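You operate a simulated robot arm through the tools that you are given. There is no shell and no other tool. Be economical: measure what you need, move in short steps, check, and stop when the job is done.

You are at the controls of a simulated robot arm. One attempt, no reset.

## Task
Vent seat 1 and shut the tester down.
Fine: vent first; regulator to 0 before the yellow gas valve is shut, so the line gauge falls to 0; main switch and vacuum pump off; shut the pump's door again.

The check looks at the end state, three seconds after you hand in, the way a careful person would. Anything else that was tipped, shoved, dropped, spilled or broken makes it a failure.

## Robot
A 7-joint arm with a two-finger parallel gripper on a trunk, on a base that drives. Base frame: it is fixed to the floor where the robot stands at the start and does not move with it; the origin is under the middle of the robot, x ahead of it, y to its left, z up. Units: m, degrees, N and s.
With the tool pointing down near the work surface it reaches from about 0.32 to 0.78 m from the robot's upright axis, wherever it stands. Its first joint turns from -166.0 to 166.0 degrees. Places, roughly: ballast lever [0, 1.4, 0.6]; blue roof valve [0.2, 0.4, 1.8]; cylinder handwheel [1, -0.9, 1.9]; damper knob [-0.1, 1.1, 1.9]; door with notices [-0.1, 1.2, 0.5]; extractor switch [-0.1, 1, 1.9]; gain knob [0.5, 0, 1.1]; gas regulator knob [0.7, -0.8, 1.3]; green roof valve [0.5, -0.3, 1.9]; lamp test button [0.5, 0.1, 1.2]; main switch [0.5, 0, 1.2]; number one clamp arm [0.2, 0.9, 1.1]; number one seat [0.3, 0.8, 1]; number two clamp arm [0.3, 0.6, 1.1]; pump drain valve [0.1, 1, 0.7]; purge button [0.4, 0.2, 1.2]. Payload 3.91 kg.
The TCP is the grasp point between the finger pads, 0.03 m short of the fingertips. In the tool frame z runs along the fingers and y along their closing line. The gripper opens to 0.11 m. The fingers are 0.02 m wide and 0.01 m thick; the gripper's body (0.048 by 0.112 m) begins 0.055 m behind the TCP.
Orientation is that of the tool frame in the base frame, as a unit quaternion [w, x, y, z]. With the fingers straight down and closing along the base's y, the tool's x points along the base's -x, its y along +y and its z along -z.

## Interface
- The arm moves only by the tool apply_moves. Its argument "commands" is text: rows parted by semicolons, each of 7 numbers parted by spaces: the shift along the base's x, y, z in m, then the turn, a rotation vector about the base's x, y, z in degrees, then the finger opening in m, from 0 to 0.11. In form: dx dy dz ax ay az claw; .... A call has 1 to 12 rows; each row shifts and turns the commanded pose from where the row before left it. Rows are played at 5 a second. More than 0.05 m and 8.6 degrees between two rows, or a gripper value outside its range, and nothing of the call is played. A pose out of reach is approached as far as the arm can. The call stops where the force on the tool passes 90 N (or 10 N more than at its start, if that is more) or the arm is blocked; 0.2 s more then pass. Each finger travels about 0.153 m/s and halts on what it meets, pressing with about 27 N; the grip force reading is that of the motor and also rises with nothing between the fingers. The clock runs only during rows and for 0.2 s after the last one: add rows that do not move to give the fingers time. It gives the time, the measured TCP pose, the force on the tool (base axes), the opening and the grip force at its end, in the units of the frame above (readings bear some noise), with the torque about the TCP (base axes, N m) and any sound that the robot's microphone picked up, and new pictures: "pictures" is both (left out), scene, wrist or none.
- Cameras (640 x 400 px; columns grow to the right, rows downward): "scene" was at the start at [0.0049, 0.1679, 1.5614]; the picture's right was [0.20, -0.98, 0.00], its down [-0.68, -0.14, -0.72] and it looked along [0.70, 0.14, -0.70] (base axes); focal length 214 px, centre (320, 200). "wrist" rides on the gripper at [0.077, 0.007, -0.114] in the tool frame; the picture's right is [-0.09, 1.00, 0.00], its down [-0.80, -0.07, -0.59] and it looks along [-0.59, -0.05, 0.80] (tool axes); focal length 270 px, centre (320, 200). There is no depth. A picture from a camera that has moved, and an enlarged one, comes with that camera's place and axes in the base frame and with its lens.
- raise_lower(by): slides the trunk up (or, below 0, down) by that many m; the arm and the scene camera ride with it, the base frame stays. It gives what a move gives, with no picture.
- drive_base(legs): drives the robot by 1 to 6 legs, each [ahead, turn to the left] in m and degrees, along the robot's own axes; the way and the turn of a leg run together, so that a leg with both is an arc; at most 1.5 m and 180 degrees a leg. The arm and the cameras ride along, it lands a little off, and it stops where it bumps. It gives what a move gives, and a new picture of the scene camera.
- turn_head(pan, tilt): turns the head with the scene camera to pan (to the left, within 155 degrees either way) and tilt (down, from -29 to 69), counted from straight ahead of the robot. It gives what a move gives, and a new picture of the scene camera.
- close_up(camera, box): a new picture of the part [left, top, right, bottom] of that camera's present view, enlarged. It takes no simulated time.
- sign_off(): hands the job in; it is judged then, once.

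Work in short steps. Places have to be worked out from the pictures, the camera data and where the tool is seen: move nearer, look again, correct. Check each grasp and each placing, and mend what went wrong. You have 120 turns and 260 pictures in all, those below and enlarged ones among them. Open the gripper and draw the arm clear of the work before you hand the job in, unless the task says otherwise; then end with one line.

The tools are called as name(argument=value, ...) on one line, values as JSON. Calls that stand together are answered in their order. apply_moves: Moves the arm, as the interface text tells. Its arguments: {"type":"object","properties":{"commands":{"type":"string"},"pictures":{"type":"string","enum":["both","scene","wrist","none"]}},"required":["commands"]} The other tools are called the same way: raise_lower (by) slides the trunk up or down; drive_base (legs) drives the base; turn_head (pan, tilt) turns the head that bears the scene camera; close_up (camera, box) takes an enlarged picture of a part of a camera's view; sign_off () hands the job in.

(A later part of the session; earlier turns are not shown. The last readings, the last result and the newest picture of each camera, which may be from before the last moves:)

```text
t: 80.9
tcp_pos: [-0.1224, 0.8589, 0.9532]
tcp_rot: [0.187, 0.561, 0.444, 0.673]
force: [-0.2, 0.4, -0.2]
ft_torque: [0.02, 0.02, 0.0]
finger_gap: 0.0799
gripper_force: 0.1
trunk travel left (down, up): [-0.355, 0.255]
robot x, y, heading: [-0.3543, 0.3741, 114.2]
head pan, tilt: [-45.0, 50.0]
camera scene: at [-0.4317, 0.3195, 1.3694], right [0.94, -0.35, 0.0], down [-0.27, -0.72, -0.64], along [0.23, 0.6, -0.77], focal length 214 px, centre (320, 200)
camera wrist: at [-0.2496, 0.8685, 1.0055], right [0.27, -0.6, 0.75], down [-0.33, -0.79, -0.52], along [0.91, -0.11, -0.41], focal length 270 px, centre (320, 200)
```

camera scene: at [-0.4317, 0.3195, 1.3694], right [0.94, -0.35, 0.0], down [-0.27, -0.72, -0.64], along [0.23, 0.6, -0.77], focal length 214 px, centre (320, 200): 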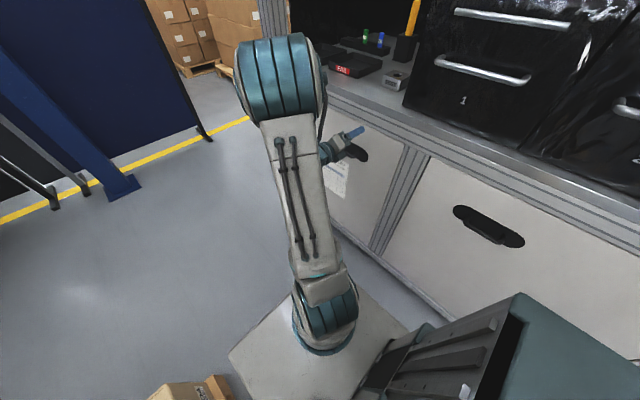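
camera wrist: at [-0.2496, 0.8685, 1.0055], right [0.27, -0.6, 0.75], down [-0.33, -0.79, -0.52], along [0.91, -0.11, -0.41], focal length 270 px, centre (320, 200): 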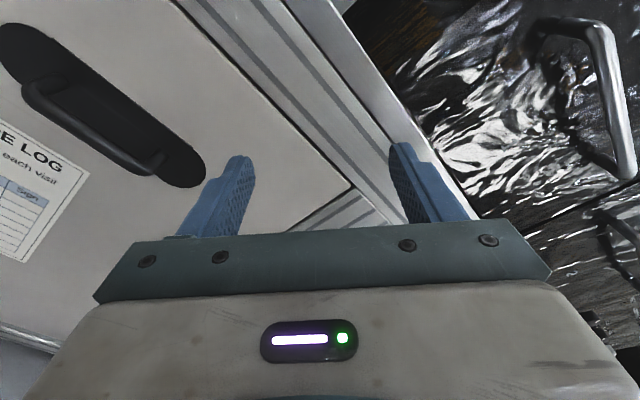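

Bail centre at ≈ (−0.028, 1.040, 0.746). Continue to a standoff in front of it with the full 90° roll.

apply_moves(commands="-0.005 0.0237 -0.0345 -6.9 -2.93 0 0.08; -0.005 0.0237 -0.0345 -6.9 -2.93 0 0.08; 0 0.0237 -0.0345 -6.9 -2.93 0 0.08; 0.004 0.0237 -0.0345 -6.9 -2.93 0 0.08; 0.004 0.0237 -0.0345 -6.9 -2.93 0 0.08; 0.004 0.0237 -0.0345 0 0 0 0.08; 0 0 0 0 0 0 0.08", pictures="both")

```text
t: 82.5
tcp_pos: [-0.1226, 0.9986, 0.7434]
tcp_rot: [0.4, 0.391, 0.595, 0.577]
force: [-0.8, 0.8, -0.4]
ft_torque: [0.03, -0.04, -0.02]
finger_gap: 0.0799
gripper_force: 0.1
trunk travel left (down, up): [-0.355, 0.255]
robot x, y, heading: [-0.3549, 0.3778, 114.3]
head pan, tilt: [-45.0, 50.0]
camera scene: at [-0.4317, 0.3199, 1.3694], right [0.94, -0.35, 0.0], down [-0.27, -0.72, -0.64], along [0.23, 0.6, -0.77], focal length 214 px, centre (320, 200)
camera wrist: at [-0.2573, 1.0272, 0.7511], right [0.04, -0.05, 1.0], down [-0.25, -0.97, -0.04], along [0.97, -0.25, -0.05], focal length 270 px, centre (320, 200)
```

scene: 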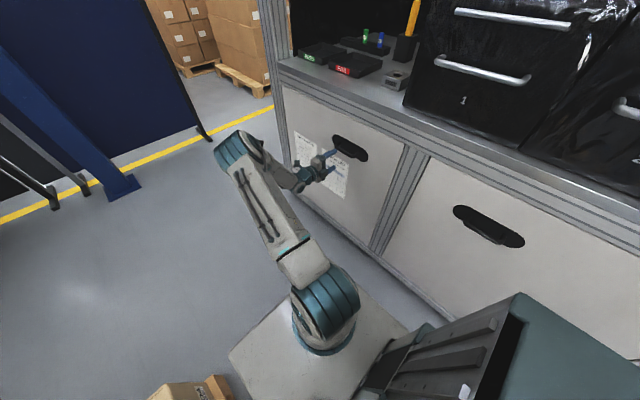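
wrist: 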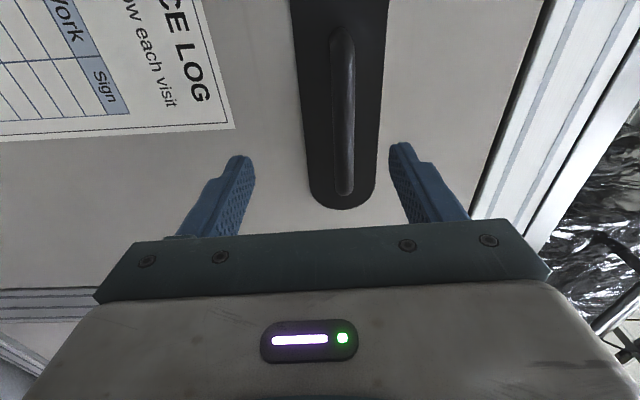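

Bar centre refined to (−0.028, 1.041, 0.761). Raise 1.8 cm, advance 9 cm and close on it.

apply_moves(commands="0 0 0.018 0 0 0 0.08; 0.03 0.0127 0 0 0 0 0.07; 0.03 0.0127 0 0 0 0 0.07; 0.0267 0.0113 0 0 0 0 0.07; 0 0 0 0 0 0 0.03; 0 0 0 0 0 0 0.0; 0 0 0 0 0 0 0.0", pictures="wrist")

```text
t: 84.1
tcp_pos: [-0.042, 1.0382, 0.7666]
tcp_rot: [0.399, 0.39, 0.594, 0.58]
force: [-50.1, -25.5, 10.5]
ft_torque: [1.39, -1.91, 0.58]
finger_gap: 0.0302
gripper_force: 27.4
trunk travel left (down, up): [-0.355, 0.255]
robot x, y, heading: [-0.353, 0.3783, 114.8]
head pan, tilt: [-45.0, 50.0]
camera wrist: at [-0.1772, 1.0647, 0.7736], right [0.03, -0.06, 1.0], down [-0.25, -0.97, -0.05], along [0.97, -0.24, -0.05], focal length 270 px, centre (320, 200)
```

wrist: 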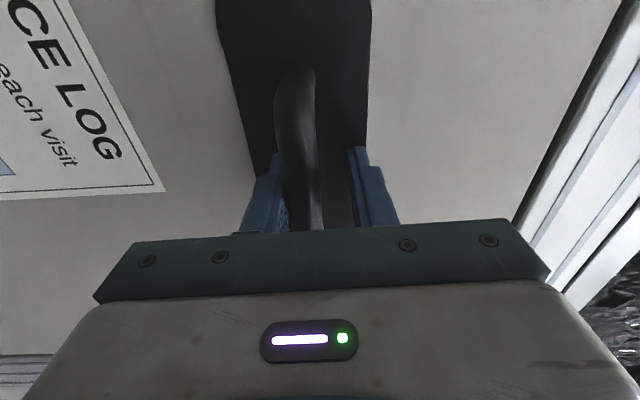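

Tips press on the handle plate and the lower finger meets the bar first. Back off 1.2 cm, lower 6 mm, close again.

apply_moves(commands="-0.0166 -0.007 0 0 0 0 0.05; 0 0 -0.006 0 0 0 0.05; 0 0 0 0 0 0 0.0; 0 0 0 0 0 0 0.0; 0 0 0 0 0 0 0.0", pictures="wrist")

```text
t: 85.3
tcp_pos: [-0.0503, 1.0291, 0.7595]
tcp_rot: [0.401, 0.393, 0.591, 0.579]
force: [6.4, -9.4, 26.3]
ft_torque: [0.77, 0.53, -1.31]
finger_gap: 0.0159
gripper_force: 45.1
trunk travel left (down, up): [-0.355, 0.255]
robot x, y, heading: [-0.3556, 0.377, 114.1]
head pan, tilt: [-45.0, 50.0]
camera wrist: at [-0.1843, 1.0569, 0.7668], right [0.03, -0.06, 1.0], down [-0.25, -0.97, -0.05], along [0.97, -0.25, -0.05], focal length 270 px, centre (320, 200)
```

wrist: 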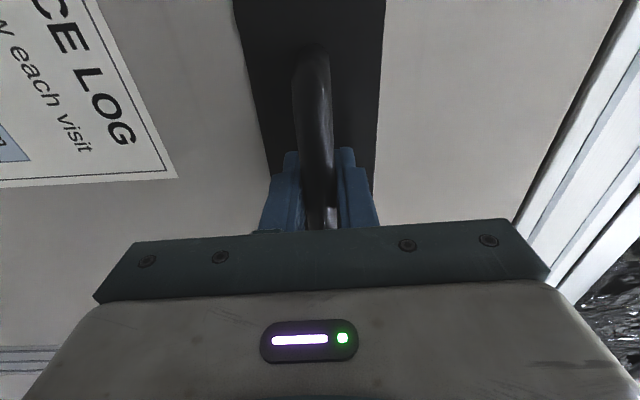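

Firm grip (0.016). Pull gently outward 3 cm and watch the force and the door.

apply_moves(commands="-0.0092 -0.0039 0 0 0 0 0; -0.0092 -0.0039 0 0 0 0 0; -0.0092 -0.0039 0 0 0 0 0; 0 0 0 0 0 0 0", pictures="both")

close_up(camera="scene", box=[260, 60, 440, 270])

```text
t: 86.3
tcp_pos: [-0.0816, 1.0191, 0.7596]
tcp_rot: [0.399, 0.39, 0.592, 0.581]
force: [-1.9, -1.4, 33.1]
ft_torque: [0.82, 0.35, 1.35]
finger_gap: 0.016
gripper_force: 44.5
trunk travel left (down, up): [-0.355, 0.255]
robot x, y, heading: [-0.3569, 0.3754, 114.4]
head pan, tilt: [-45.0, 50.0]
camera scene: at [-0.4334, 0.3161, 1.3692], right [0.94, -0.35, 0.0], down [-0.27, -0.72, -0.65], along [0.23, 0.6, -0.76], focal length 214 px, centre (320, 200)
camera wrist: at [-0.2156, 1.0473, 0.7664], right [0.03, -0.06, 1.0], down [-0.25, -0.97, -0.05], along [0.97, -0.25, -0.05], focal length 270 px, centre (320, 200)
```

scene: 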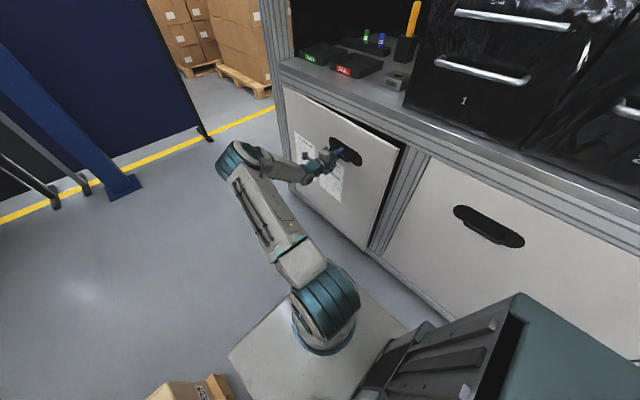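
wrist: 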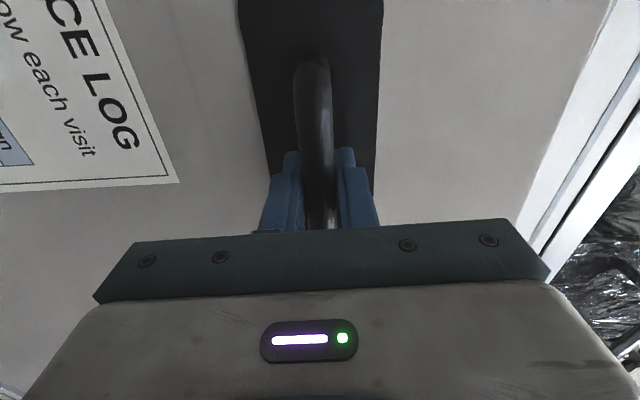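

```text
1.90 times, centred on (350, 165) of scene
camera zoom: at [-0.4334, 0.3161, 1.3692], right [0.94, -0.35, 0.0], down [-0.27, -0.72, -0.65], along [0.23, 0.6, -0.76], focal length 408 px, centre (263, 267)
```

zoom: 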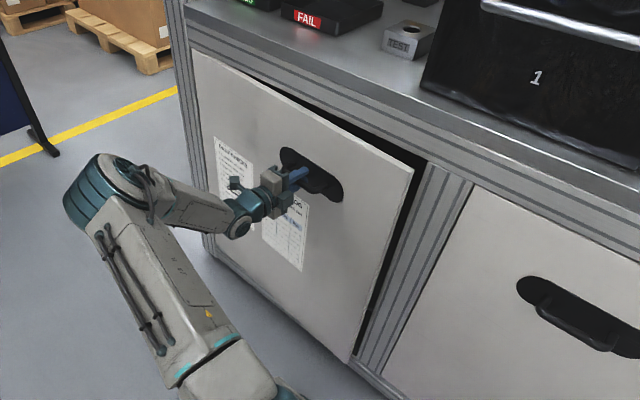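

The door is hinged on its left side. I swing it open along the arc about the hinge, turning the tool with it.

apply_moves(commands="-0.0222 -0.0047 0 0 0 -2.5 0; -0.0224 -0.0038 0 0 0 -2.5 0; -0.0226 -0.0028 0 0 0 -2.5 0; -0.0227 -0.0018 0 0 0 -2.5 0; -0.0228 -0.0009 0 0 0 -2.5 0", pictures="scene")

```text
t: 87.5
tcp_pos: [-0.1895, 1.0037, 0.7587]
tcp_rot: [0.46, 0.456, 0.546, 0.531]
force: [-0.1, -11.2, 31.6]
ft_torque: [0.95, 0.21, 0.0]
finger_gap: 0.0159
gripper_force: 44.6
trunk travel left (down, up): [-0.355, 0.255]
robot x, y, heading: [-0.3546, 0.3788, 114.2]
head pan, tilt: [-45.0, 50.0]
camera scene: at [-0.4328, 0.3153, 1.3691], right [0.93, -0.36, 0.0], down [-0.27, -0.71, -0.65], along [0.23, 0.6, -0.76], focal length 214 px, centre (320, 200)
```

scene: 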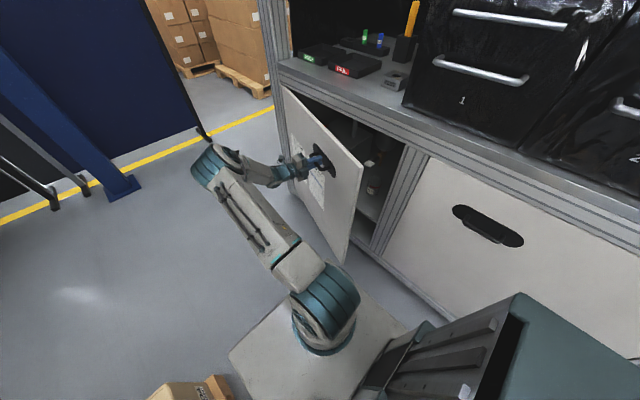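

Door is about 18° open with low force. I release the handle and back the hand off, so I can look inside.

apply_moves(commands="0 0 0 0 0 0 0.05; 0 0 0 0 0 0 0.06; -0.03 -0.003 0 0 0 0 0.06; -0.03 -0.003 0 0 0 0 0.06; -0.02 -0.01 0 0 0 0 0.06; 0.005 -0.045 0 0 0 5 0.06; 0.01 -0.045 0 0 0 5 0.06; 0.01 -0.045 0 0 0 5 0.06; 0.01 -0.045 0 0 0 5 0.06; 0.01 -0.045 0 0 0 0 0.06; 0.01 -0.045 0 0 0 0 0.06", pictures="both")

```text
t: 89.9
tcp_pos: [-0.2189, 0.7525, 0.7322]
tcp_rot: [0.361, 0.352, 0.619, 0.602]
force: [-0.5, -0.1, -0.3]
ft_torque: [-0.01, 0.03, 0.01]
finger_gap: 0.06
gripper_force: 0.1
out of reach, approached as far as the arm can: row 10, 11
trunk travel left (down, up): [-0.355, 0.255]
robot x, y, heading: [-0.3533, 0.3785, 114.2]
head pan, tilt: [-45.0, 50.0]
camera scene: at [-0.432, 0.3193, 1.3694], right [0.94, -0.35, 0.0], down [-0.27, -0.72, -0.64], along [0.23, 0.6, -0.77], focal length 214 px, centre (320, 200)
camera wrist: at [-0.3568, 0.7641, 0.7389], right [0.05, -0.05, 1.0], down [-0.12, -0.99, -0.04], along [0.99, -0.12, -0.05], focal length 270 px, centre (320, 200)
```

scene: 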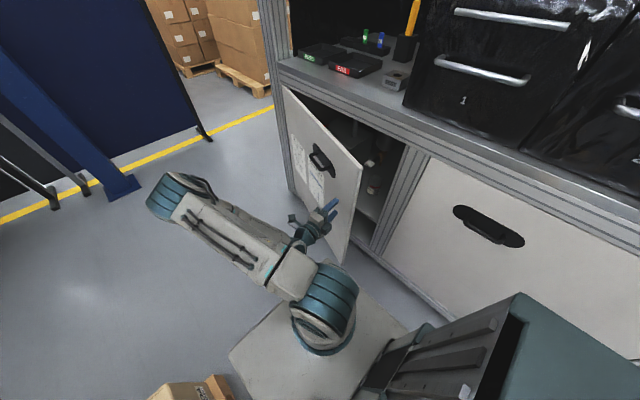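
wrist: 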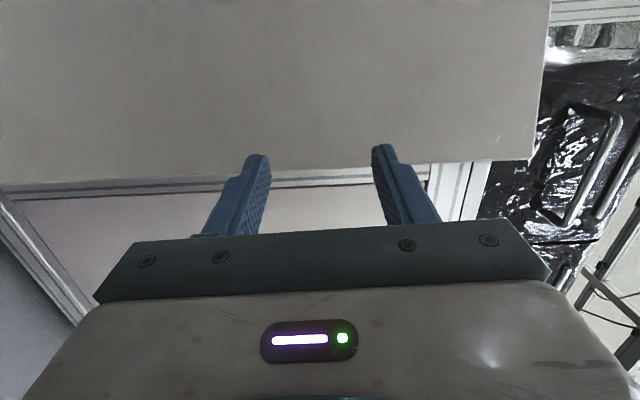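

Zoom on the opening.

close_up(camera="scene", box=[310, 100, 420, 250])

```text
2.67 times, centred on (365, 175) of scene
camera zoom: at [-0.432, 0.3193, 1.3694], right [0.94, -0.35, 0.0], down [-0.27, -0.72, -0.64], along [0.23, 0.6, -0.77], focal length 572 px, centre (200, 267)
```

zoom: 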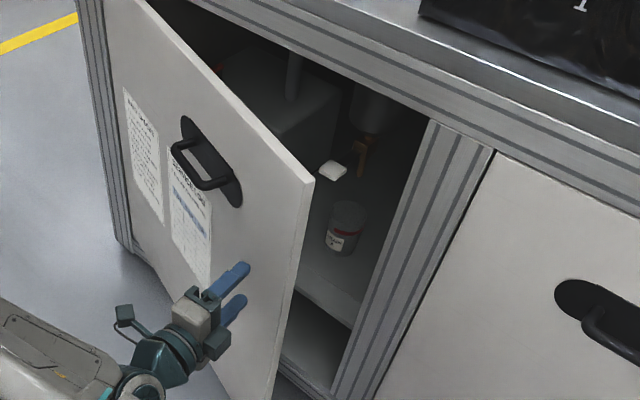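

Inside I see the pump with a white rocker (~(0.12, 1.04, 0.63)) near the right side, a brass drain valve and an oil can. I reposition the base: back, slightly nearer the bench, so the door can be pushed further open from its edge.

drive_base(legs=[[-0.35, 0], [0, -18], [0.28, 0]])

```text
t: 94.7
tcp_pos: [0.0056, 0.6437, 0.7318]
tcp_rot: [0.451, 0.445, 0.556, 0.538]
force: [0.1, -0.6, -1.2]
ft_torque: [0.0, 0.0, 0.01]
finger_gap: 0.0601
gripper_force: 0.0
trunk travel left (down, up): [-0.355, 0.255]
robot x, y, heading: [-0.2398, 0.33, 95.9]
head pan, tilt: [-45.0, 50.0]
camera scene: at [-0.3308, 0.2972, 1.3693], right [0.78, -0.63, 0.0], down [-0.48, -0.6, -0.64], along [0.4, 0.5, -0.77], focal length 214 px, centre (320, 200)
```

scene: 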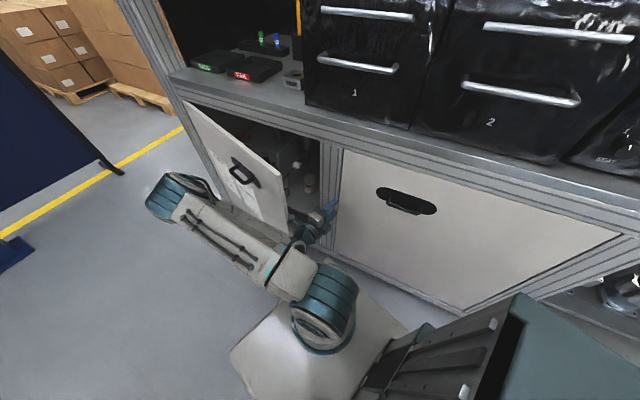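

Door edge is at lateral ≈ −0.76, perp ≈ 0.20. I turn the hand to point leftward along the bench (closed fingers) just right of the opening, so it can slip behind the door edge.

apply_moves(commands="0 0.007 -0.012 0 0 8.5 0.03; 0 0.007 -0.012 0 0 8.5 0; 0 0.007 -0.012 0 0 8.5 0; 0 0.007 -0.012 0 0 8.5 0; 0 0.007 -0.012 0 0 8.5 0; 0 0.007 -0.012 0 0 8.5 0", pictures="both")

```text
t: 96.1
tcp_pos: [0.0069, 0.7072, 0.6603]
tcp_rot: [0.163, 0.156, 0.684, 0.693]
force: [-0.8, 0.8, 0.0]
ft_torque: [0.02, 0.02, 0.02]
finger_gap: 0.0001
gripper_force: 27.0
out of reach, approached as far as the arm can: row 1
trunk travel left (down, up): [-0.355, 0.255]
robot x, y, heading: [-0.2423, 0.3306, 96.0]
head pan, tilt: [-45.0, 50.0]
camera scene: at [-0.3306, 0.2974, 1.3694], right [0.78, -0.63, 0.0], down [-0.48, -0.6, -0.64], along [0.4, 0.5, -0.77], focal length 214 px, centre (320, 200)
camera wrist: at [-0.1118, 0.6367, 0.6652], right [0.07, -0.05, 1.0], down [0.46, -0.89, -0.07], along [0.89, 0.46, -0.04], focal length 270 px, centre (320, 200)
```

scene: 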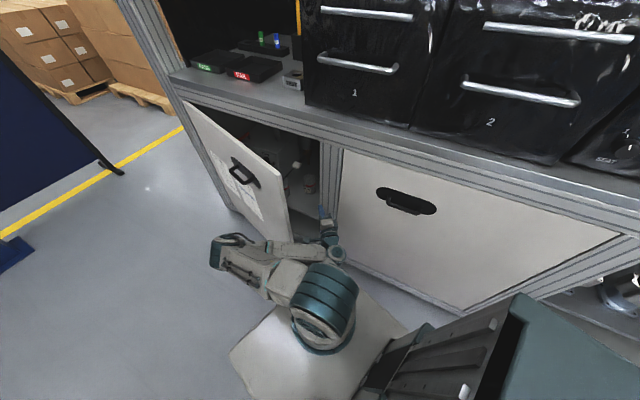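
wrist: 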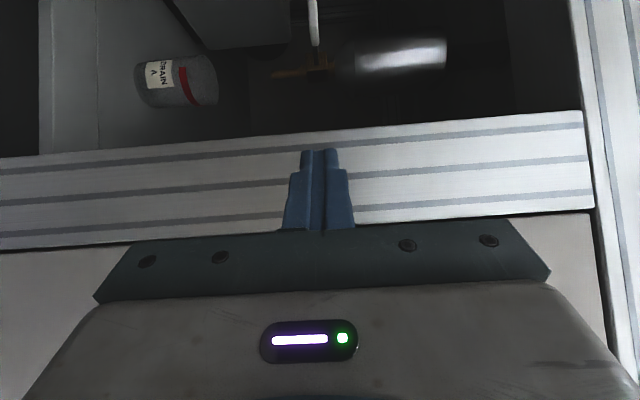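

The view into the cabinet is good. With the hand at this angle the closed finger can push the door's edge left/outward; I proceed in steps along the edge's arc and watch.

apply_moves(commands="-0.0347 0.0262 0 0 0 0 0; -0.0347 0.0262 0 0 0 0 0; -0.0347 0.0262 0 0 0 0 0; 0 0 0 0 0 0 0", pictures="both")

```text
t: 97.1
tcp_pos: [-0.0953, 0.7693, 0.654]
tcp_rot: [0.176, 0.161, 0.694, 0.679]
force: [0.4, 0.6, -1.2]
ft_torque: [0.0, -0.03, 0.0]
finger_gap: 0.0
gripper_force: 26.9
trunk travel left (down, up): [-0.355, 0.255]
robot x, y, heading: [-0.2391, 0.329, 95.9]
head pan, tilt: [-45.0, 50.0]
camera scene: at [-0.331, 0.2972, 1.3693], right [0.78, -0.63, 0.0], down [-0.48, -0.6, -0.64], along [0.4, 0.5, -0.77], focal length 214 px, centre (320, 200)
camera wrist: at [-0.2165, 0.7039, 0.6605], right [0.06, -0.02, 1.0], down [0.43, -0.9, -0.04], along [0.9, 0.44, -0.05], focal length 270 px, centre (320, 200)
```

scene: 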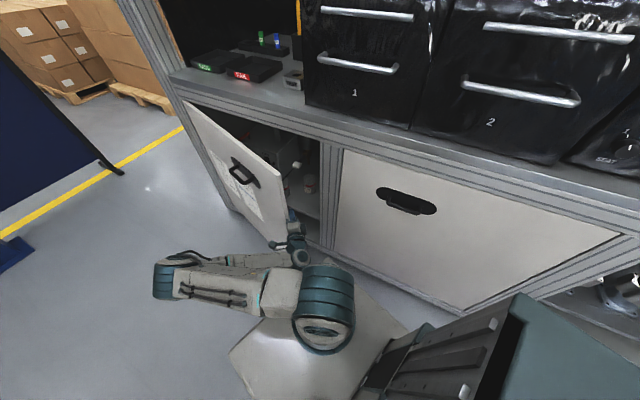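
wrist: 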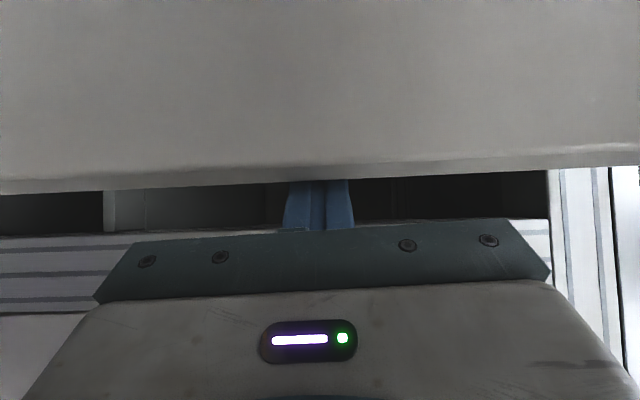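

The finger is tucked behind the edge. Push outward along the arc.

apply_moves(commands="-0.0123 0.0187 0 0 0 0 0; -0.0307 -0.001 0 0 0 0 0; -0.0307 -0.001 0 0 0 0 0; -0.0307 -0.001 0 0 0 0 0; 0 0 0 0 0 0 0", pictures="both")

```text
t: 98.3
tcp_pos: [-0.2011, 0.784, 0.6542]
tcp_rot: [0.175, 0.162, 0.694, 0.68]
force: [0.4, 0.0, 0.7]
ft_torque: [-0.03, 0.0, 0.03]
finger_gap: 0.0
gripper_force: 26.8
trunk travel left (down, up): [-0.355, 0.255]
robot x, y, heading: [-0.2434, 0.3293, 96.1]
head pan, tilt: [-45.0, 50.0]
camera scene: at [-0.3311, 0.2972, 1.3693], right [0.78, -0.63, 0.0], down [-0.48, -0.6, -0.64], along [0.4, 0.5, -0.77], focal length 214 px, centre (320, 200)
camera wrist: at [-0.3226, 0.7185, 0.6613], right [0.06, -0.02, 1.0], down [0.43, -0.9, -0.04], along [0.9, 0.44, -0.05], focal length 270 px, centre (320, 200)
```

scene: 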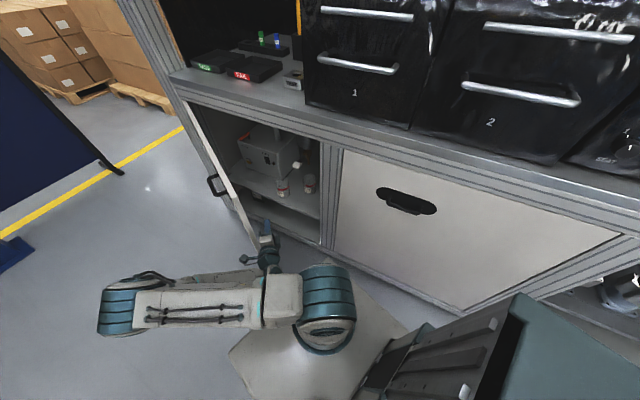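
wrist: 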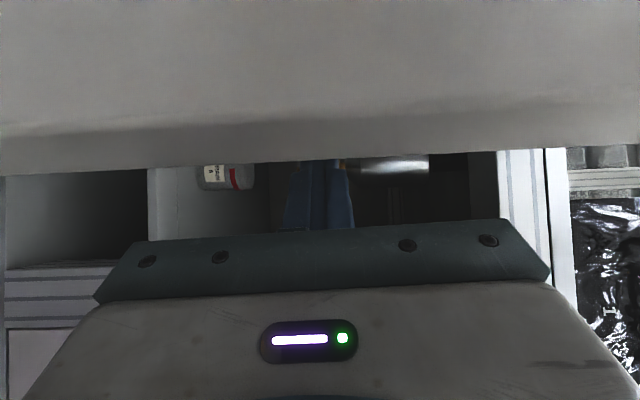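

Door swung wide. Zoom into the cabinet.

close_up(camera="scene", box=[180, 90, 350, 250])

close_up(camera="scene", box=[225, 110, 325, 205])

```text
2.50 times, centred on (265, 170) of scene
camera zoom: at [-0.3311, 0.2972, 1.3693], right [0.78, -0.63, 0.0], down [-0.48, -0.6, -0.64], along [0.4, 0.5, -0.77], focal length 536 px, centre (458, 275)
```

zoom: 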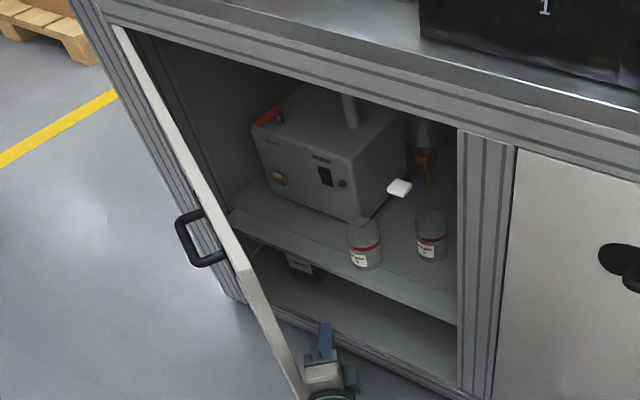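

```text
4.21 times, centred on (275, 158) of scene
camera zoom: at [-0.3311, 0.2972, 1.3693], right [0.78, -0.63, 0.0], down [-0.48, -0.6, -0.64], along [0.4, 0.5, -0.77], focal length 903 px, centre (510, 379)
```

zoom: 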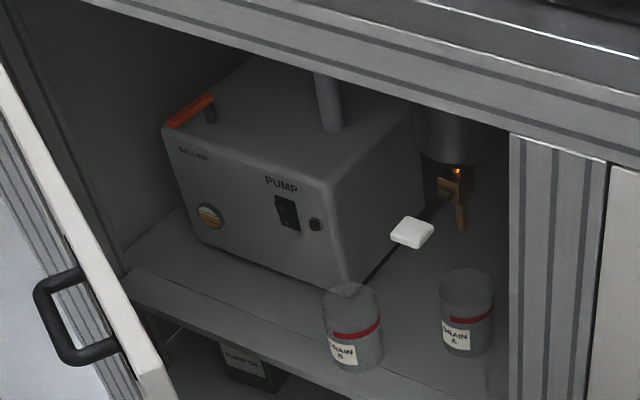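

The black PUMP rocker is on the pump's front at about lateral −1.14, so the door must open much wider. I turn the hand to point left while pushing, so the tips bear on the door's inner face.

apply_moves(commands="-0.0254 0.0088 0 0 0 8 0; -0.0254 0.0088 0 0 0 8 0; -0.0254 0.0088 0 0 0 8 0; -0.0254 0.0088 0 0 0 8 0; -0.0254 0.0088 0 0 0 8 0; -0.0254 0.0088 0 0 0 8 0; 0 0 0 0 0 0 0", pictures="scene")

```text
t: 99.9
tcp_pos: [-0.3524, 0.8377, 0.6541]
tcp_rot: [-0.117, -0.135, 0.7, 0.692]
force: [0.6, 0.5, 1.2]
ft_torque: [0.0, 0.0, 0.02]
finger_gap: 0.0
gripper_force: 26.8
trunk travel left (down, up): [-0.355, 0.255]
robot x, y, heading: [-0.2411, 0.3286, 96.1]
head pan, tilt: [-45.0, 50.0]
camera scene: at [-0.331, 0.2973, 1.3693], right [0.78, -0.63, 0.0], down [-0.48, -0.6, -0.64], along [0.4, 0.5, -0.77], focal length 214 px, centre (320, 200)
```

scene: 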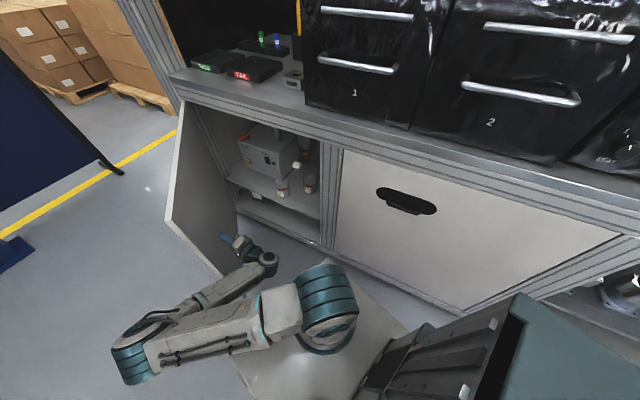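

Door ~45° open. Push on, mostly leftward.

apply_moves(commands="-0.0322 0.0298 0 0 0 4 0; -0.0322 0.0298 0 0 0 4 0; -0.0322 0.0298 0 0 0 4 0; -0.0322 0.0298 0 0 0 4 0; -0.0322 0.0298 0 0 0 0 0; 0 0 0 0 0 0 0", pictures="scene")

```text
t: 101.3
tcp_pos: [-0.5156, 0.9882, 0.6561]
tcp_rot: [-0.212, -0.231, 0.674, 0.669]
force: [0.0, 0.1, 0.5]
ft_torque: [-0.01, 0.02, 0.0]
finger_gap: 0.0
gripper_force: 26.8
trunk travel left (down, up): [-0.355, 0.255]
robot x, y, heading: [-0.2395, 0.3283, 96.3]
head pan, tilt: [-45.0, 50.0]
camera scene: at [-0.3311, 0.2974, 1.3693], right [0.78, -0.63, 0.0], down [-0.48, -0.6, -0.64], along [0.4, 0.5, -0.77], focal length 214 px, centre (320, 200)
```

scene: 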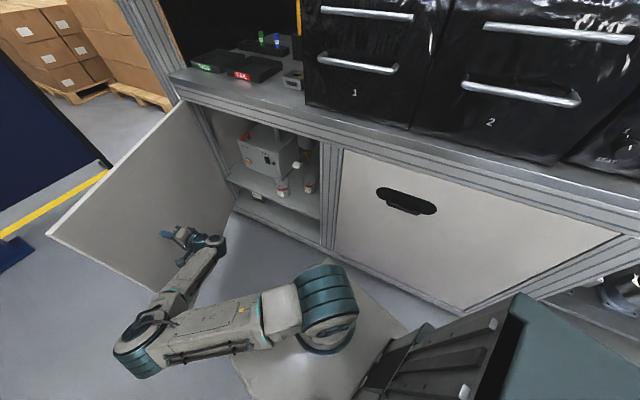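

Door is ~80° open. I bring the hand back to the front of the opening, turning it toward the cabinet, before driving nearer.

apply_moves(commands="0.0388 -0.0172 0.005 0 0 -7.6 0; 0.0388 -0.0172 0.005 0 0 -7.6 0; 0.0388 -0.0172 0.005 0 0 -7.6 0; 0.0388 -0.0172 0.005 0 0 -7.6 0; 0.0388 -0.0172 0.005 0 0 -7.6 0; 0.0388 -0.0172 0 0 0 -7.6 0; 0.0388 -0.0172 0 0 0 -7.6 0; 0.0388 -0.0172 0 0 0 -7.6 0; 0.0388 -0.0172 0 0 0 -7.6 0; 0.0388 -0.0172 0 0 0 -7.6 0", pictures="none")

drive_base(legs=[[0, 17]])

```text
t: 103.5
tcp_pos: [-0.1265, 0.8142, 0.6798]
tcp_rot: [0.246, 0.234, 0.673, 0.657]
force: [-0.1, 0.1, 0.0]
ft_torque: [-0.01, -0.01, 0.0]
finger_gap: 0.0
gripper_force: 27.4
trunk travel left (down, up): [-0.355, 0.255]
robot x, y, heading: [-0.2359, 0.3321, 96.1]
head pan, tilt: [-45.0, 50.0]
```

```text
t: 104.9
tcp_pos: [-0.2756, 0.8261, 0.6805]
tcp_rot: [0.144, 0.13, 0.7, 0.687]
force: [0.1, 0.4, 0.3]
ft_torque: [0.0, -0.01, -0.02]
finger_gap: 0.0
gripper_force: 27.0
trunk travel left (down, up): [-0.355, 0.255]
robot x, y, heading: [-0.24, 0.3274, 113.4]
head pan, tilt: [-45.0, 50.0]
camera scene: at [-0.3174, 0.2711, 1.3693], right [0.93, -0.37, 0.0], down [-0.28, -0.71, -0.64], along [0.24, 0.6, -0.77], focal length 214 px, centre (320, 200)
```

scene: 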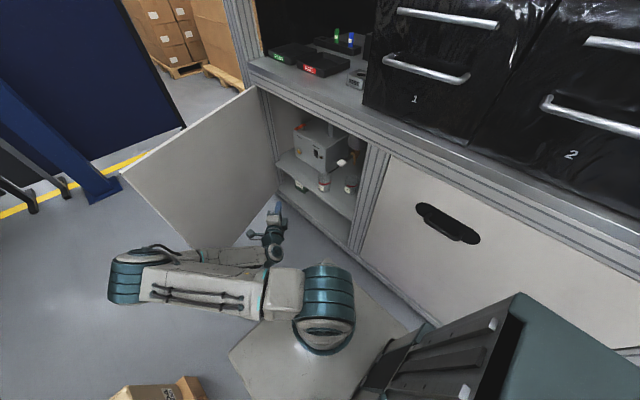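

I tuck the hand closer to the bench on the right so the elbow comes in, then check.

apply_moves(commands="0.0443 -0.0065 0 0 0 -3.7 0; 0.0443 -0.0065 0 0 0 -3.7 0; 0.0443 -0.0065 0 0 0 -3.7 0; 0.0443 -0.0065 0 0 0 -3.7 0; 0.0443 -0.0065 0 0 0 -3.7 0; 0.03 -0.0065 0 0 0 -3.7 0; 0 0 0 0 0 0 0", pictures="both")

```text
t: 106.5
tcp_pos: [-0.0249, 0.7891, 0.6802]
tcp_rot: [0.275, 0.263, 0.662, 0.646]
force: [-0.5, 0.7, 0.3]
ft_torque: [0.01, 0.0, -0.03]
finger_gap: 0.0
gripper_force: 26.5
trunk travel left (down, up): [-0.355, 0.255]
robot x, y, heading: [-0.2376, 0.3273, 113.4]
head pan, tilt: [-45.0, 50.0]
camera scene: at [-0.317, 0.2713, 1.3694], right [0.93, -0.37, 0.0], down [-0.28, -0.71, -0.64], along [0.24, 0.6, -0.77], focal length 214 px, centre (320, 200)
camera wrist: at [-0.1602, 0.7614, 0.6879], right [0.06, -0.04, 1.0], down [0.15, -0.99, -0.04], along [0.99, 0.16, -0.05], focal length 270 px, centre (320, 200)
```

scene: 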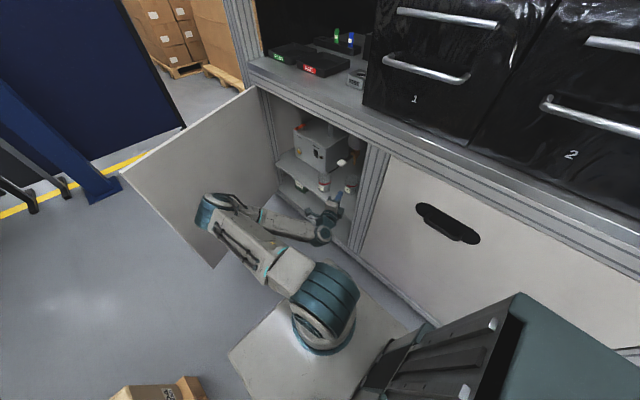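
wrist: 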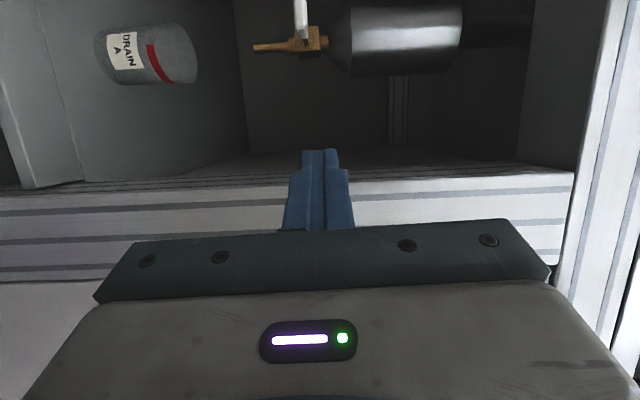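

The elbow is in now. Drive 0.3 m forward along the bench.

drive_base(legs=[[0.3, 0]])

close_up(camera="wrist", box=[0, 0, 640, 400])

```text
t: 108.5
tcp_pos: [-0.1448, 1.0636, 0.6817]
tcp_rot: [0.273, 0.262, 0.662, 0.647]
force: [-0.9, -0.2, 1.1]
ft_torque: [-0.01, 0.02, -0.02]
finger_gap: 0.0
gripper_force: 26.5
trunk travel left (down, up): [-0.355, 0.255]
robot x, y, heading: [-0.3577, 0.603, 113.3]
head pan, tilt: [-45.0, 50.0]
camera scene: at [-0.4352, 0.5456, 1.3693], right [0.93, -0.37, 0.0], down [-0.28, -0.71, -0.64], along [0.24, 0.6, -0.77], focal length 214 px, centre (320, 200)
```

scene: 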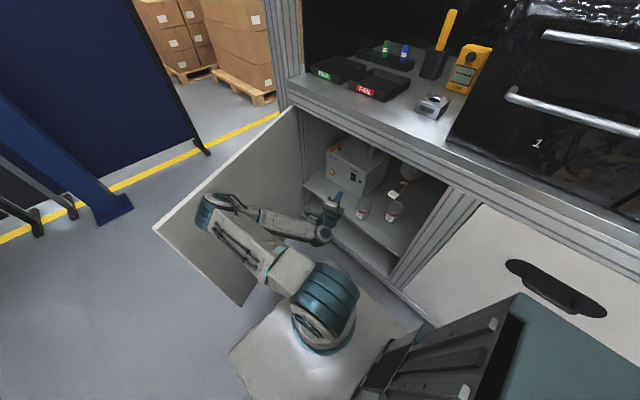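

```text
1.00 times, centred on (320, 200) of wrist (not enlarged: the box is as wide or as high as the picture)
camera zoom: at [-0.2794, 1.036, 0.688], right [0.06, -0.04, 1.0], down [0.16, -0.99, -0.04], along [0.99, 0.16, -0.05], focal length 270 px, centre (320, 200)
```

zoom: 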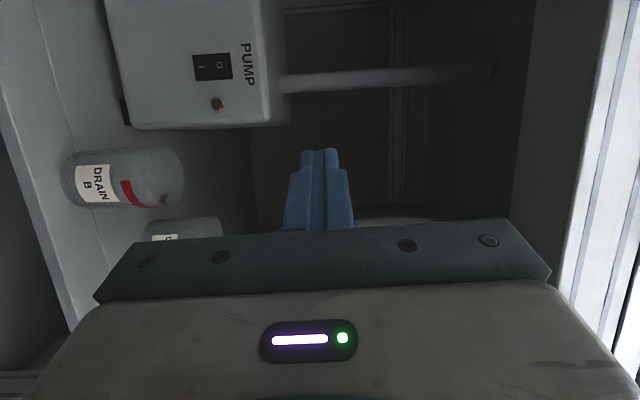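

The rocker (O at top, I at bottom) is at ≈ (0.056, 1.287, 0.53). I shift the hand left/down in front of it, aligned with the bench normal.

apply_moves(commands="-0.0066 0.0248 -0.0282 0 0 -4.5 0; -0.0066 0.0248 -0.0282 0 0 -4.5 0; -0.0066 0.0248 -0.0282 0 0 -4.5 0; -0.0066 0.0248 -0.0282 0 0 -4.5 0; -0.0066 0.0248 -0.0282 0 0 -4.5 0; 0 0 0 0 0 0 0", pictures="both")

close_up(camera="wrist", box=[150, 0, 450, 190])

```text
t: 109.9
tcp_pos: [-0.1774, 1.1886, 0.5406]
tcp_rot: [0.394, 0.387, 0.599, 0.58]
force: [0.1, -0.1, 0.8]
ft_torque: [-0.01, -0.01, -0.01]
finger_gap: 0.0
gripper_force: 27.3
trunk travel left (down, up): [-0.355, 0.255]
robot x, y, heading: [-0.3553, 0.602, 113.5]
head pan, tilt: [-45.0, 50.0]
camera scene: at [-0.4352, 0.5459, 1.3694], right [0.93, -0.37, 0.0], down [-0.28, -0.71, -0.64], along [0.24, 0.6, -0.77], focal length 214 px, centre (320, 200)
camera wrist: at [-0.3117, 1.2144, 0.5475], right [0.04, -0.05, 1.0], down [-0.24, -0.97, -0.04], along [0.97, -0.23, -0.05], focal length 270 px, centre (320, 200)
```

scene: 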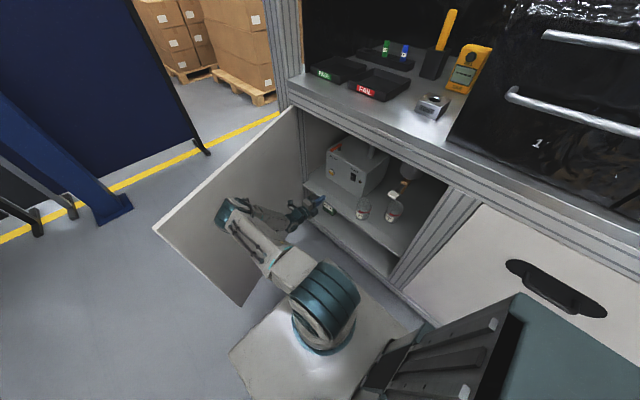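
wrist: 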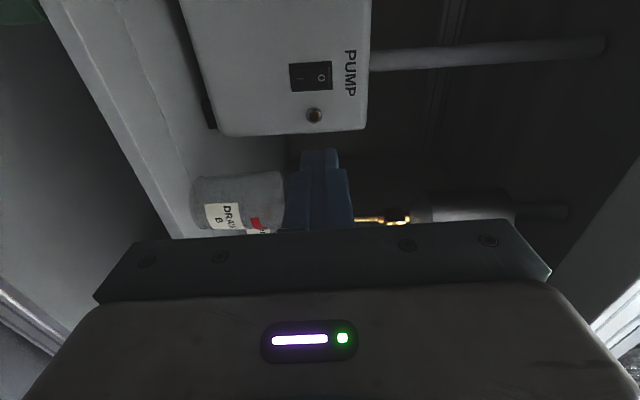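

```text
2.11 times, centred on (300, 95) of wrist
camera zoom: at [-0.3117, 1.2144, 0.5475], right [0.04, -0.05, 1.0], down [-0.24, -0.97, -0.04], along [0.97, -0.23, -0.05], focal length 569 px, centre (362, 421)
```

zoom: 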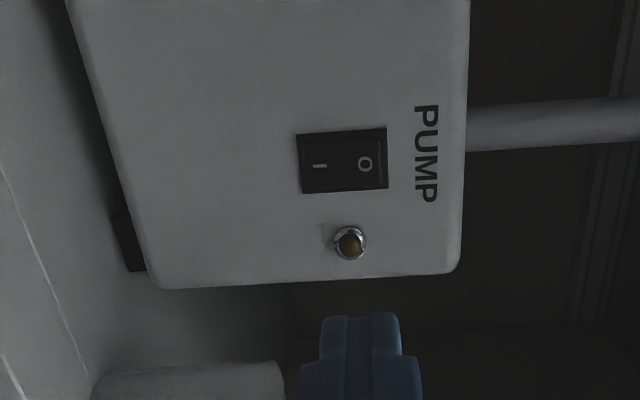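

Everything lines up: the tip is on the O-end's line. Advance to just short of the rocker.

apply_moves(commands="0.0385 0.0163 0 0 0 0 0; 0.0385 0.0163 0 0 0 0 0; 0.0385 0.0163 0 0 0 0 0; 0.0385 0.0163 0 0 0 0 0; 0.0385 0.0163 0 0 0 0 0; 0 0 0 0 0 0 0", pictures="wrist")

```text
t: 111.3
tcp_pos: [0.0159, 1.2696, 0.5411]
tcp_rot: [0.394, 0.385, 0.599, 0.581]
force: [-1.0, -0.2, -0.7]
ft_torque: [-0.03, 0.02, 0.0]
finger_gap: 0.0
gripper_force: 27.4
trunk travel left (down, up): [-0.355, 0.255]
robot x, y, heading: [-0.3552, 0.6023, 113.4]
head pan, tilt: [-45.0, 50.0]
camera wrist: at [-0.1201, 1.2963, 0.5476], right [0.04, -0.05, 1.0], down [-0.23, -0.97, -0.04], along [0.97, -0.23, -0.05], focal length 270 px, centre (320, 200)
```

wrist: 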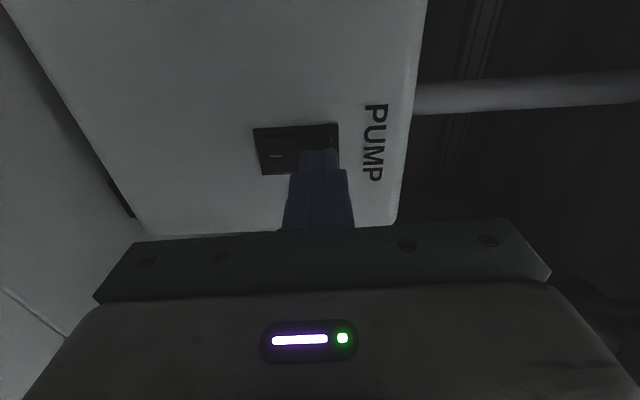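

Tip is over the O end. Push gently.

apply_moves(commands="0.0046 0.002 0 0 0 0 0; 0.0046 0.002 0 0 0 0 0; 0.0046 0.002 0 0 0 0 0; 0.0046 0.002 0 0 0 0 0; 0.0037 0.0016 0 0 0 0 0; 0 0 0 0 0 0 0", pictures="none")

```text
t: 112.4
tcp_pos: [0.0269, 1.2747, 0.5404]
tcp_rot: [0.395, 0.386, 0.597, 0.582]
force: [-35.3, -34.4, 22.3]
ft_torque: [-0.03, -0.26, -0.25]
finger_gap: 0.0
gripper_force: 27.2
trunk travel left (down, up): [-0.355, 0.255]
robot x, y, heading: [-0.3588, 0.5995, 114.4]
head pan, tilt: [-45.0, 50.0]
stopped in row 5: the force on the tool passed its limit at 96 N (the readings are from after the stop); the commanded pose is now the measured one
```

Pressed against a firm stop (96 N peak). Back off and check the rocker.

apply_moves(commands="-0.02 -0.0085 0 0 0 0 0; -0.0385 -0.0163 0 0 0 0 0; -0.0385 -0.0163 0 0 0 0 0; -0.0385 -0.0163 0 0 0 0 0; -0.0385 -0.0163 0 0 0 0 0; -0.0385 -0.0163 0 0 0 0 0", pictures="wrist")

close_up(camera="wrist", box=[240, 30, 380, 140])

```text
t: 113.8
tcp_pos: [-0.1849, 1.1866, 0.5342]
tcp_rot: [0.393, 0.387, 0.601, 0.579]
force: [-0.2, 0.5, 0.3]
ft_torque: [-0.03, -0.06, 0.03]
finger_gap: 0.0002
gripper_force: 27.0
trunk travel left (down, up): [-0.355, 0.255]
robot x, y, heading: [-0.3571, 0.6024, 113.9]
head pan, tilt: [-45.0, 50.0]
camera wrist: at [-0.3202, 1.2114, 0.5416], right [0.04, -0.05, 1.0], down [-0.23, -0.97, -0.04], along [0.97, -0.23, -0.05], focal length 270 px, centre (320, 200)
```

wrist: 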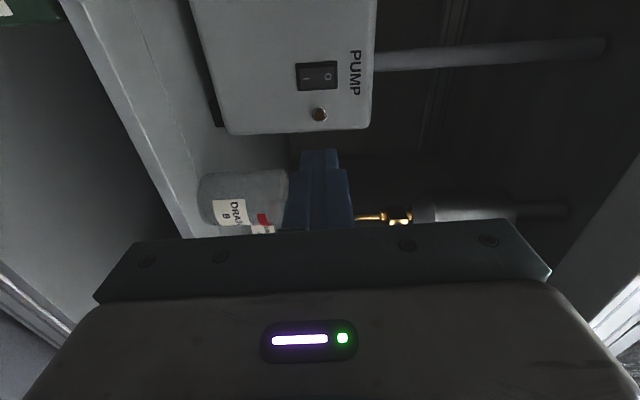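

```text
3.64 times, centred on (310, 85) of wrist
camera zoom: at [-0.3202, 1.2114, 0.5416], right [0.04, -0.05, 1.0], down [-0.23, -0.97, -0.04], along [0.97, -0.23, -0.05], focal length 983 px, centre (356, 618)
```

zoom: 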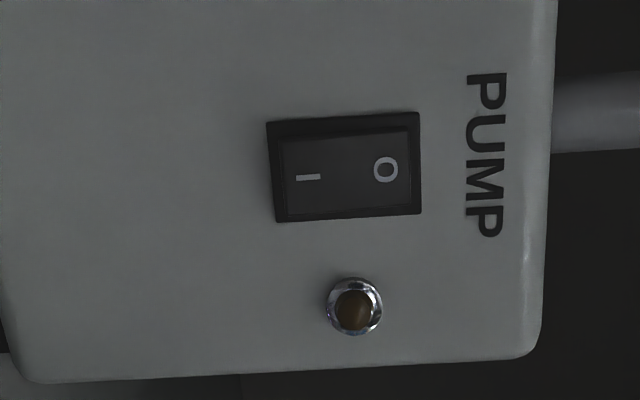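

Rocker's face has tilted to O: the pump switch is off. Now retreat and tip the tool downward, so I can straddle the door's top edge with open fingers and swing it shut.

apply_moves(commands="-0.0163 -0.0178 0.03 -3.2 7.54 0 0; -0.0163 -0.0178 0.04 -3.2 7.54 0 0; -0.0163 -0.0178 0.04 -3.2 7.54 0 0; -0.0163 -0.0178 0.04 -3.2 7.54 0 0; -0.0163 -0.0178 0.04 -3.2 7.54 0 0.03; -0.0163 -0.0178 0.04 -3.2 7.54 0 0.06; -0.0163 -0.0178 0.04 -3.2 7.54 0 0.07; -0.0163 -0.0178 0.04 -3.2 7.54 0 0.07; -0.0163 -0.0178 0.04 -3.2 7.54 0 0.07; -0.0163 -0.0178 0.04 -3.2 7.54 0 0.07; -0.0163 -0.0178 0.04 -3.2 7.54 0 0.07; 0 0 0 0 0 0 0.07", pictures="both")

```text
t: 116.4
tcp_pos: [-0.3573, 0.9933, 0.9442]
tcp_rot: [-0.007, 0.542, 0.84, -0.009]
force: [1.4, -0.8, 0.0]
ft_torque: [0.07, 0.14, 0.01]
finger_gap: 0.0699
gripper_force: 0.1
out of reach, approached as far as the arm can: row 9
trunk travel left (down, up): [-0.355, 0.255]
robot x, y, heading: [-0.3609, 0.6033, 114.0]
head pan, tilt: [-45.0, 50.0]
camera scene: at [-0.4331, 0.5412, 1.3693], right [0.93, -0.36, 0.0], down [-0.28, -0.71, -0.64], along [0.23, 0.6, -0.76], focal length 214 px, centre (320, 200)
camera wrist: at [-0.3802, 1.0663, 1.0591], right [0.94, 0.33, -0.02], down [0.28, -0.75, 0.59], along [0.18, -0.57, -0.8], focal length 270 px, centre (320, 200)
```

scene: 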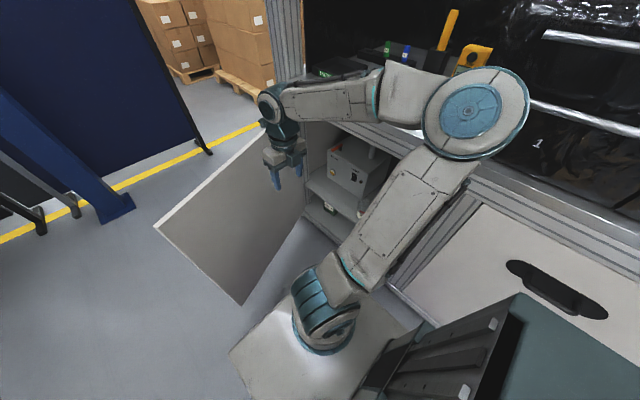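
wrist: 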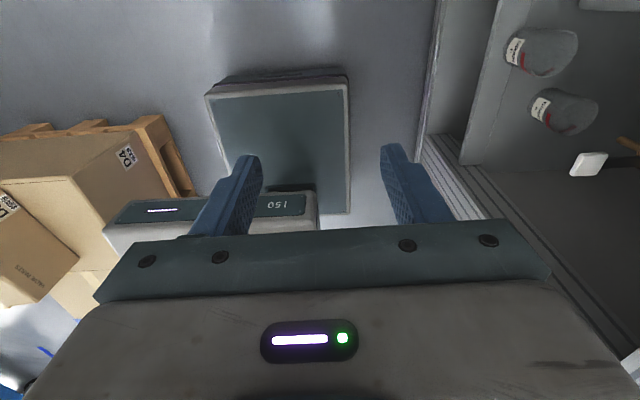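

Posture is good. Door's free top corner is at about (−0.74, 0.99, 0.88), i.e. ~69° open. I yaw the tool so the fingers close across the door and move above its top edge.

apply_moves(commands="-0.0264 0.0058 0.003 0 0 8.5 0.08; -0.0264 0.0058 0.003 0 0 8.5 0.08; -0.0264 0.0058 0.003 0 0 8.5 0.08; -0.0264 0.0058 0.003 0 0 8.5 0.08; -0.0264 0.0058 0.003 0 0 8.5 0.08; -0.0264 0.0058 0 0 0 8.5 0.08; -0.0264 0.0058 0 0 0 8.5 0.08; -0.0264 0.0058 0 0 0 8.5 0.08; -0.0264 0.0058 0 0 0 8.5 0.08; -0.0264 0.0058 0 0 0 8.5 0.08; -0.0264 0.0058 0 0 0 8.5 0.08; -0.0264 0.0058 0 0 0 8.5 0.08", pictures="both")

```text
t: 119.0
tcp_pos: [-0.6945, 0.8396, 0.9189]
tcp_rot: [0.001, -0.312, 0.95, -0.01]
force: [0.3, -0.2, 0.6]
ft_torque: [0.02, -0.03, -0.01]
finger_gap: 0.08
gripper_force: 0.1
out of reach, approached as far as the arm can: row 7, 8, 9, 10, 11, 12
trunk travel left (down, up): [-0.355, 0.255]
robot x, y, heading: [-0.3558, 0.6041, 113.8]
head pan, tilt: [-45.0, 50.0]
camera scene: at [-0.4346, 0.5443, 1.3693], right [0.93, -0.36, 0.0], down [-0.28, -0.71, -0.64], along [0.23, 0.6, -0.77], focal length 214 px, centre (320, 200)
camera wrist: at [-0.762, 0.8, 1.0339], right [-0.52, 0.85, -0.02], down [0.68, 0.43, 0.59], along [0.52, 0.29, -0.8], focal length 270 px, centre (320, 200)
```

scene: 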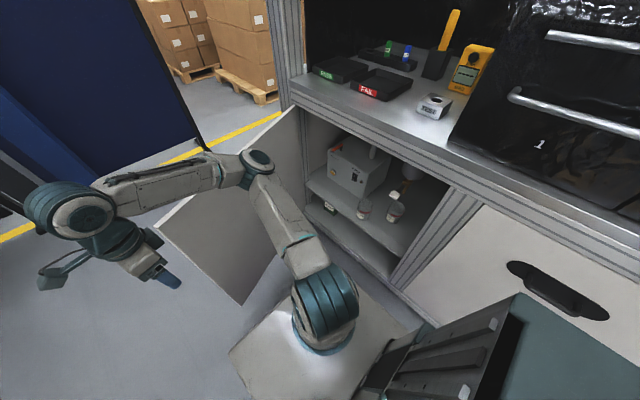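
wrist: 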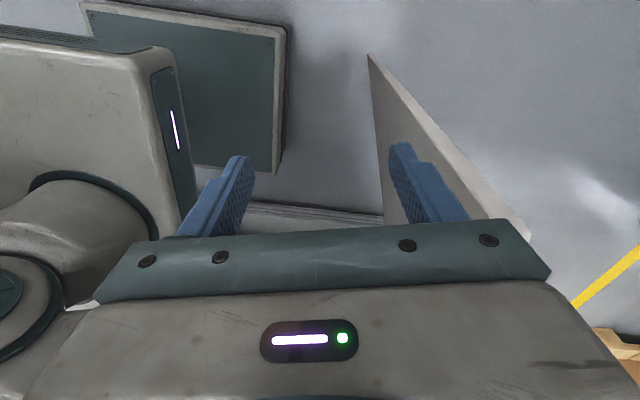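

The yaw ran into a joint limit so the hand lagged. I turn the yaw back part‑way, close the fingers and raise, to see where the commanded pose goes.

apply_moves(commands="0 0 0.02 0 0 -8.5 0.04; 0 0 0.02 0 0 -8.5 0; 0 0 0.01 0 0 -8.5 0; 0 0 0 0 0 -8.5 0; 0 0 0 0 0 -8.5 0; 0 0 0 0 0 -8.5 0; 0 0 0 0 0 0 0", pictures="scene")

```text
t: 120.6
tcp_pos: [-0.6951, 0.84, 0.9681]
tcp_rot: [-0.002, 0.128, 0.992, -0.01]
force: [-0.1, -0.4, -1.2]
ft_torque: [-0.06, 0.01, -0.01]
finger_gap: 0.0
gripper_force: 26.9
trunk travel left (down, up): [-0.355, 0.255]
robot x, y, heading: [-0.3584, 0.6059, 114.0]
head pan, tilt: [-45.0, 50.0]
camera scene: at [-0.4347, 0.5442, 1.3693], right [0.93, -0.36, 0.0], down [-0.28, -0.71, -0.64], along [0.23, 0.6, -0.77], focal length 214 px, centre (320, 200)
```

scene: 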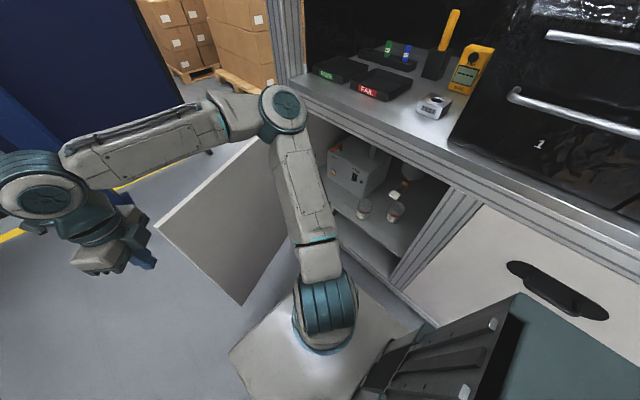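

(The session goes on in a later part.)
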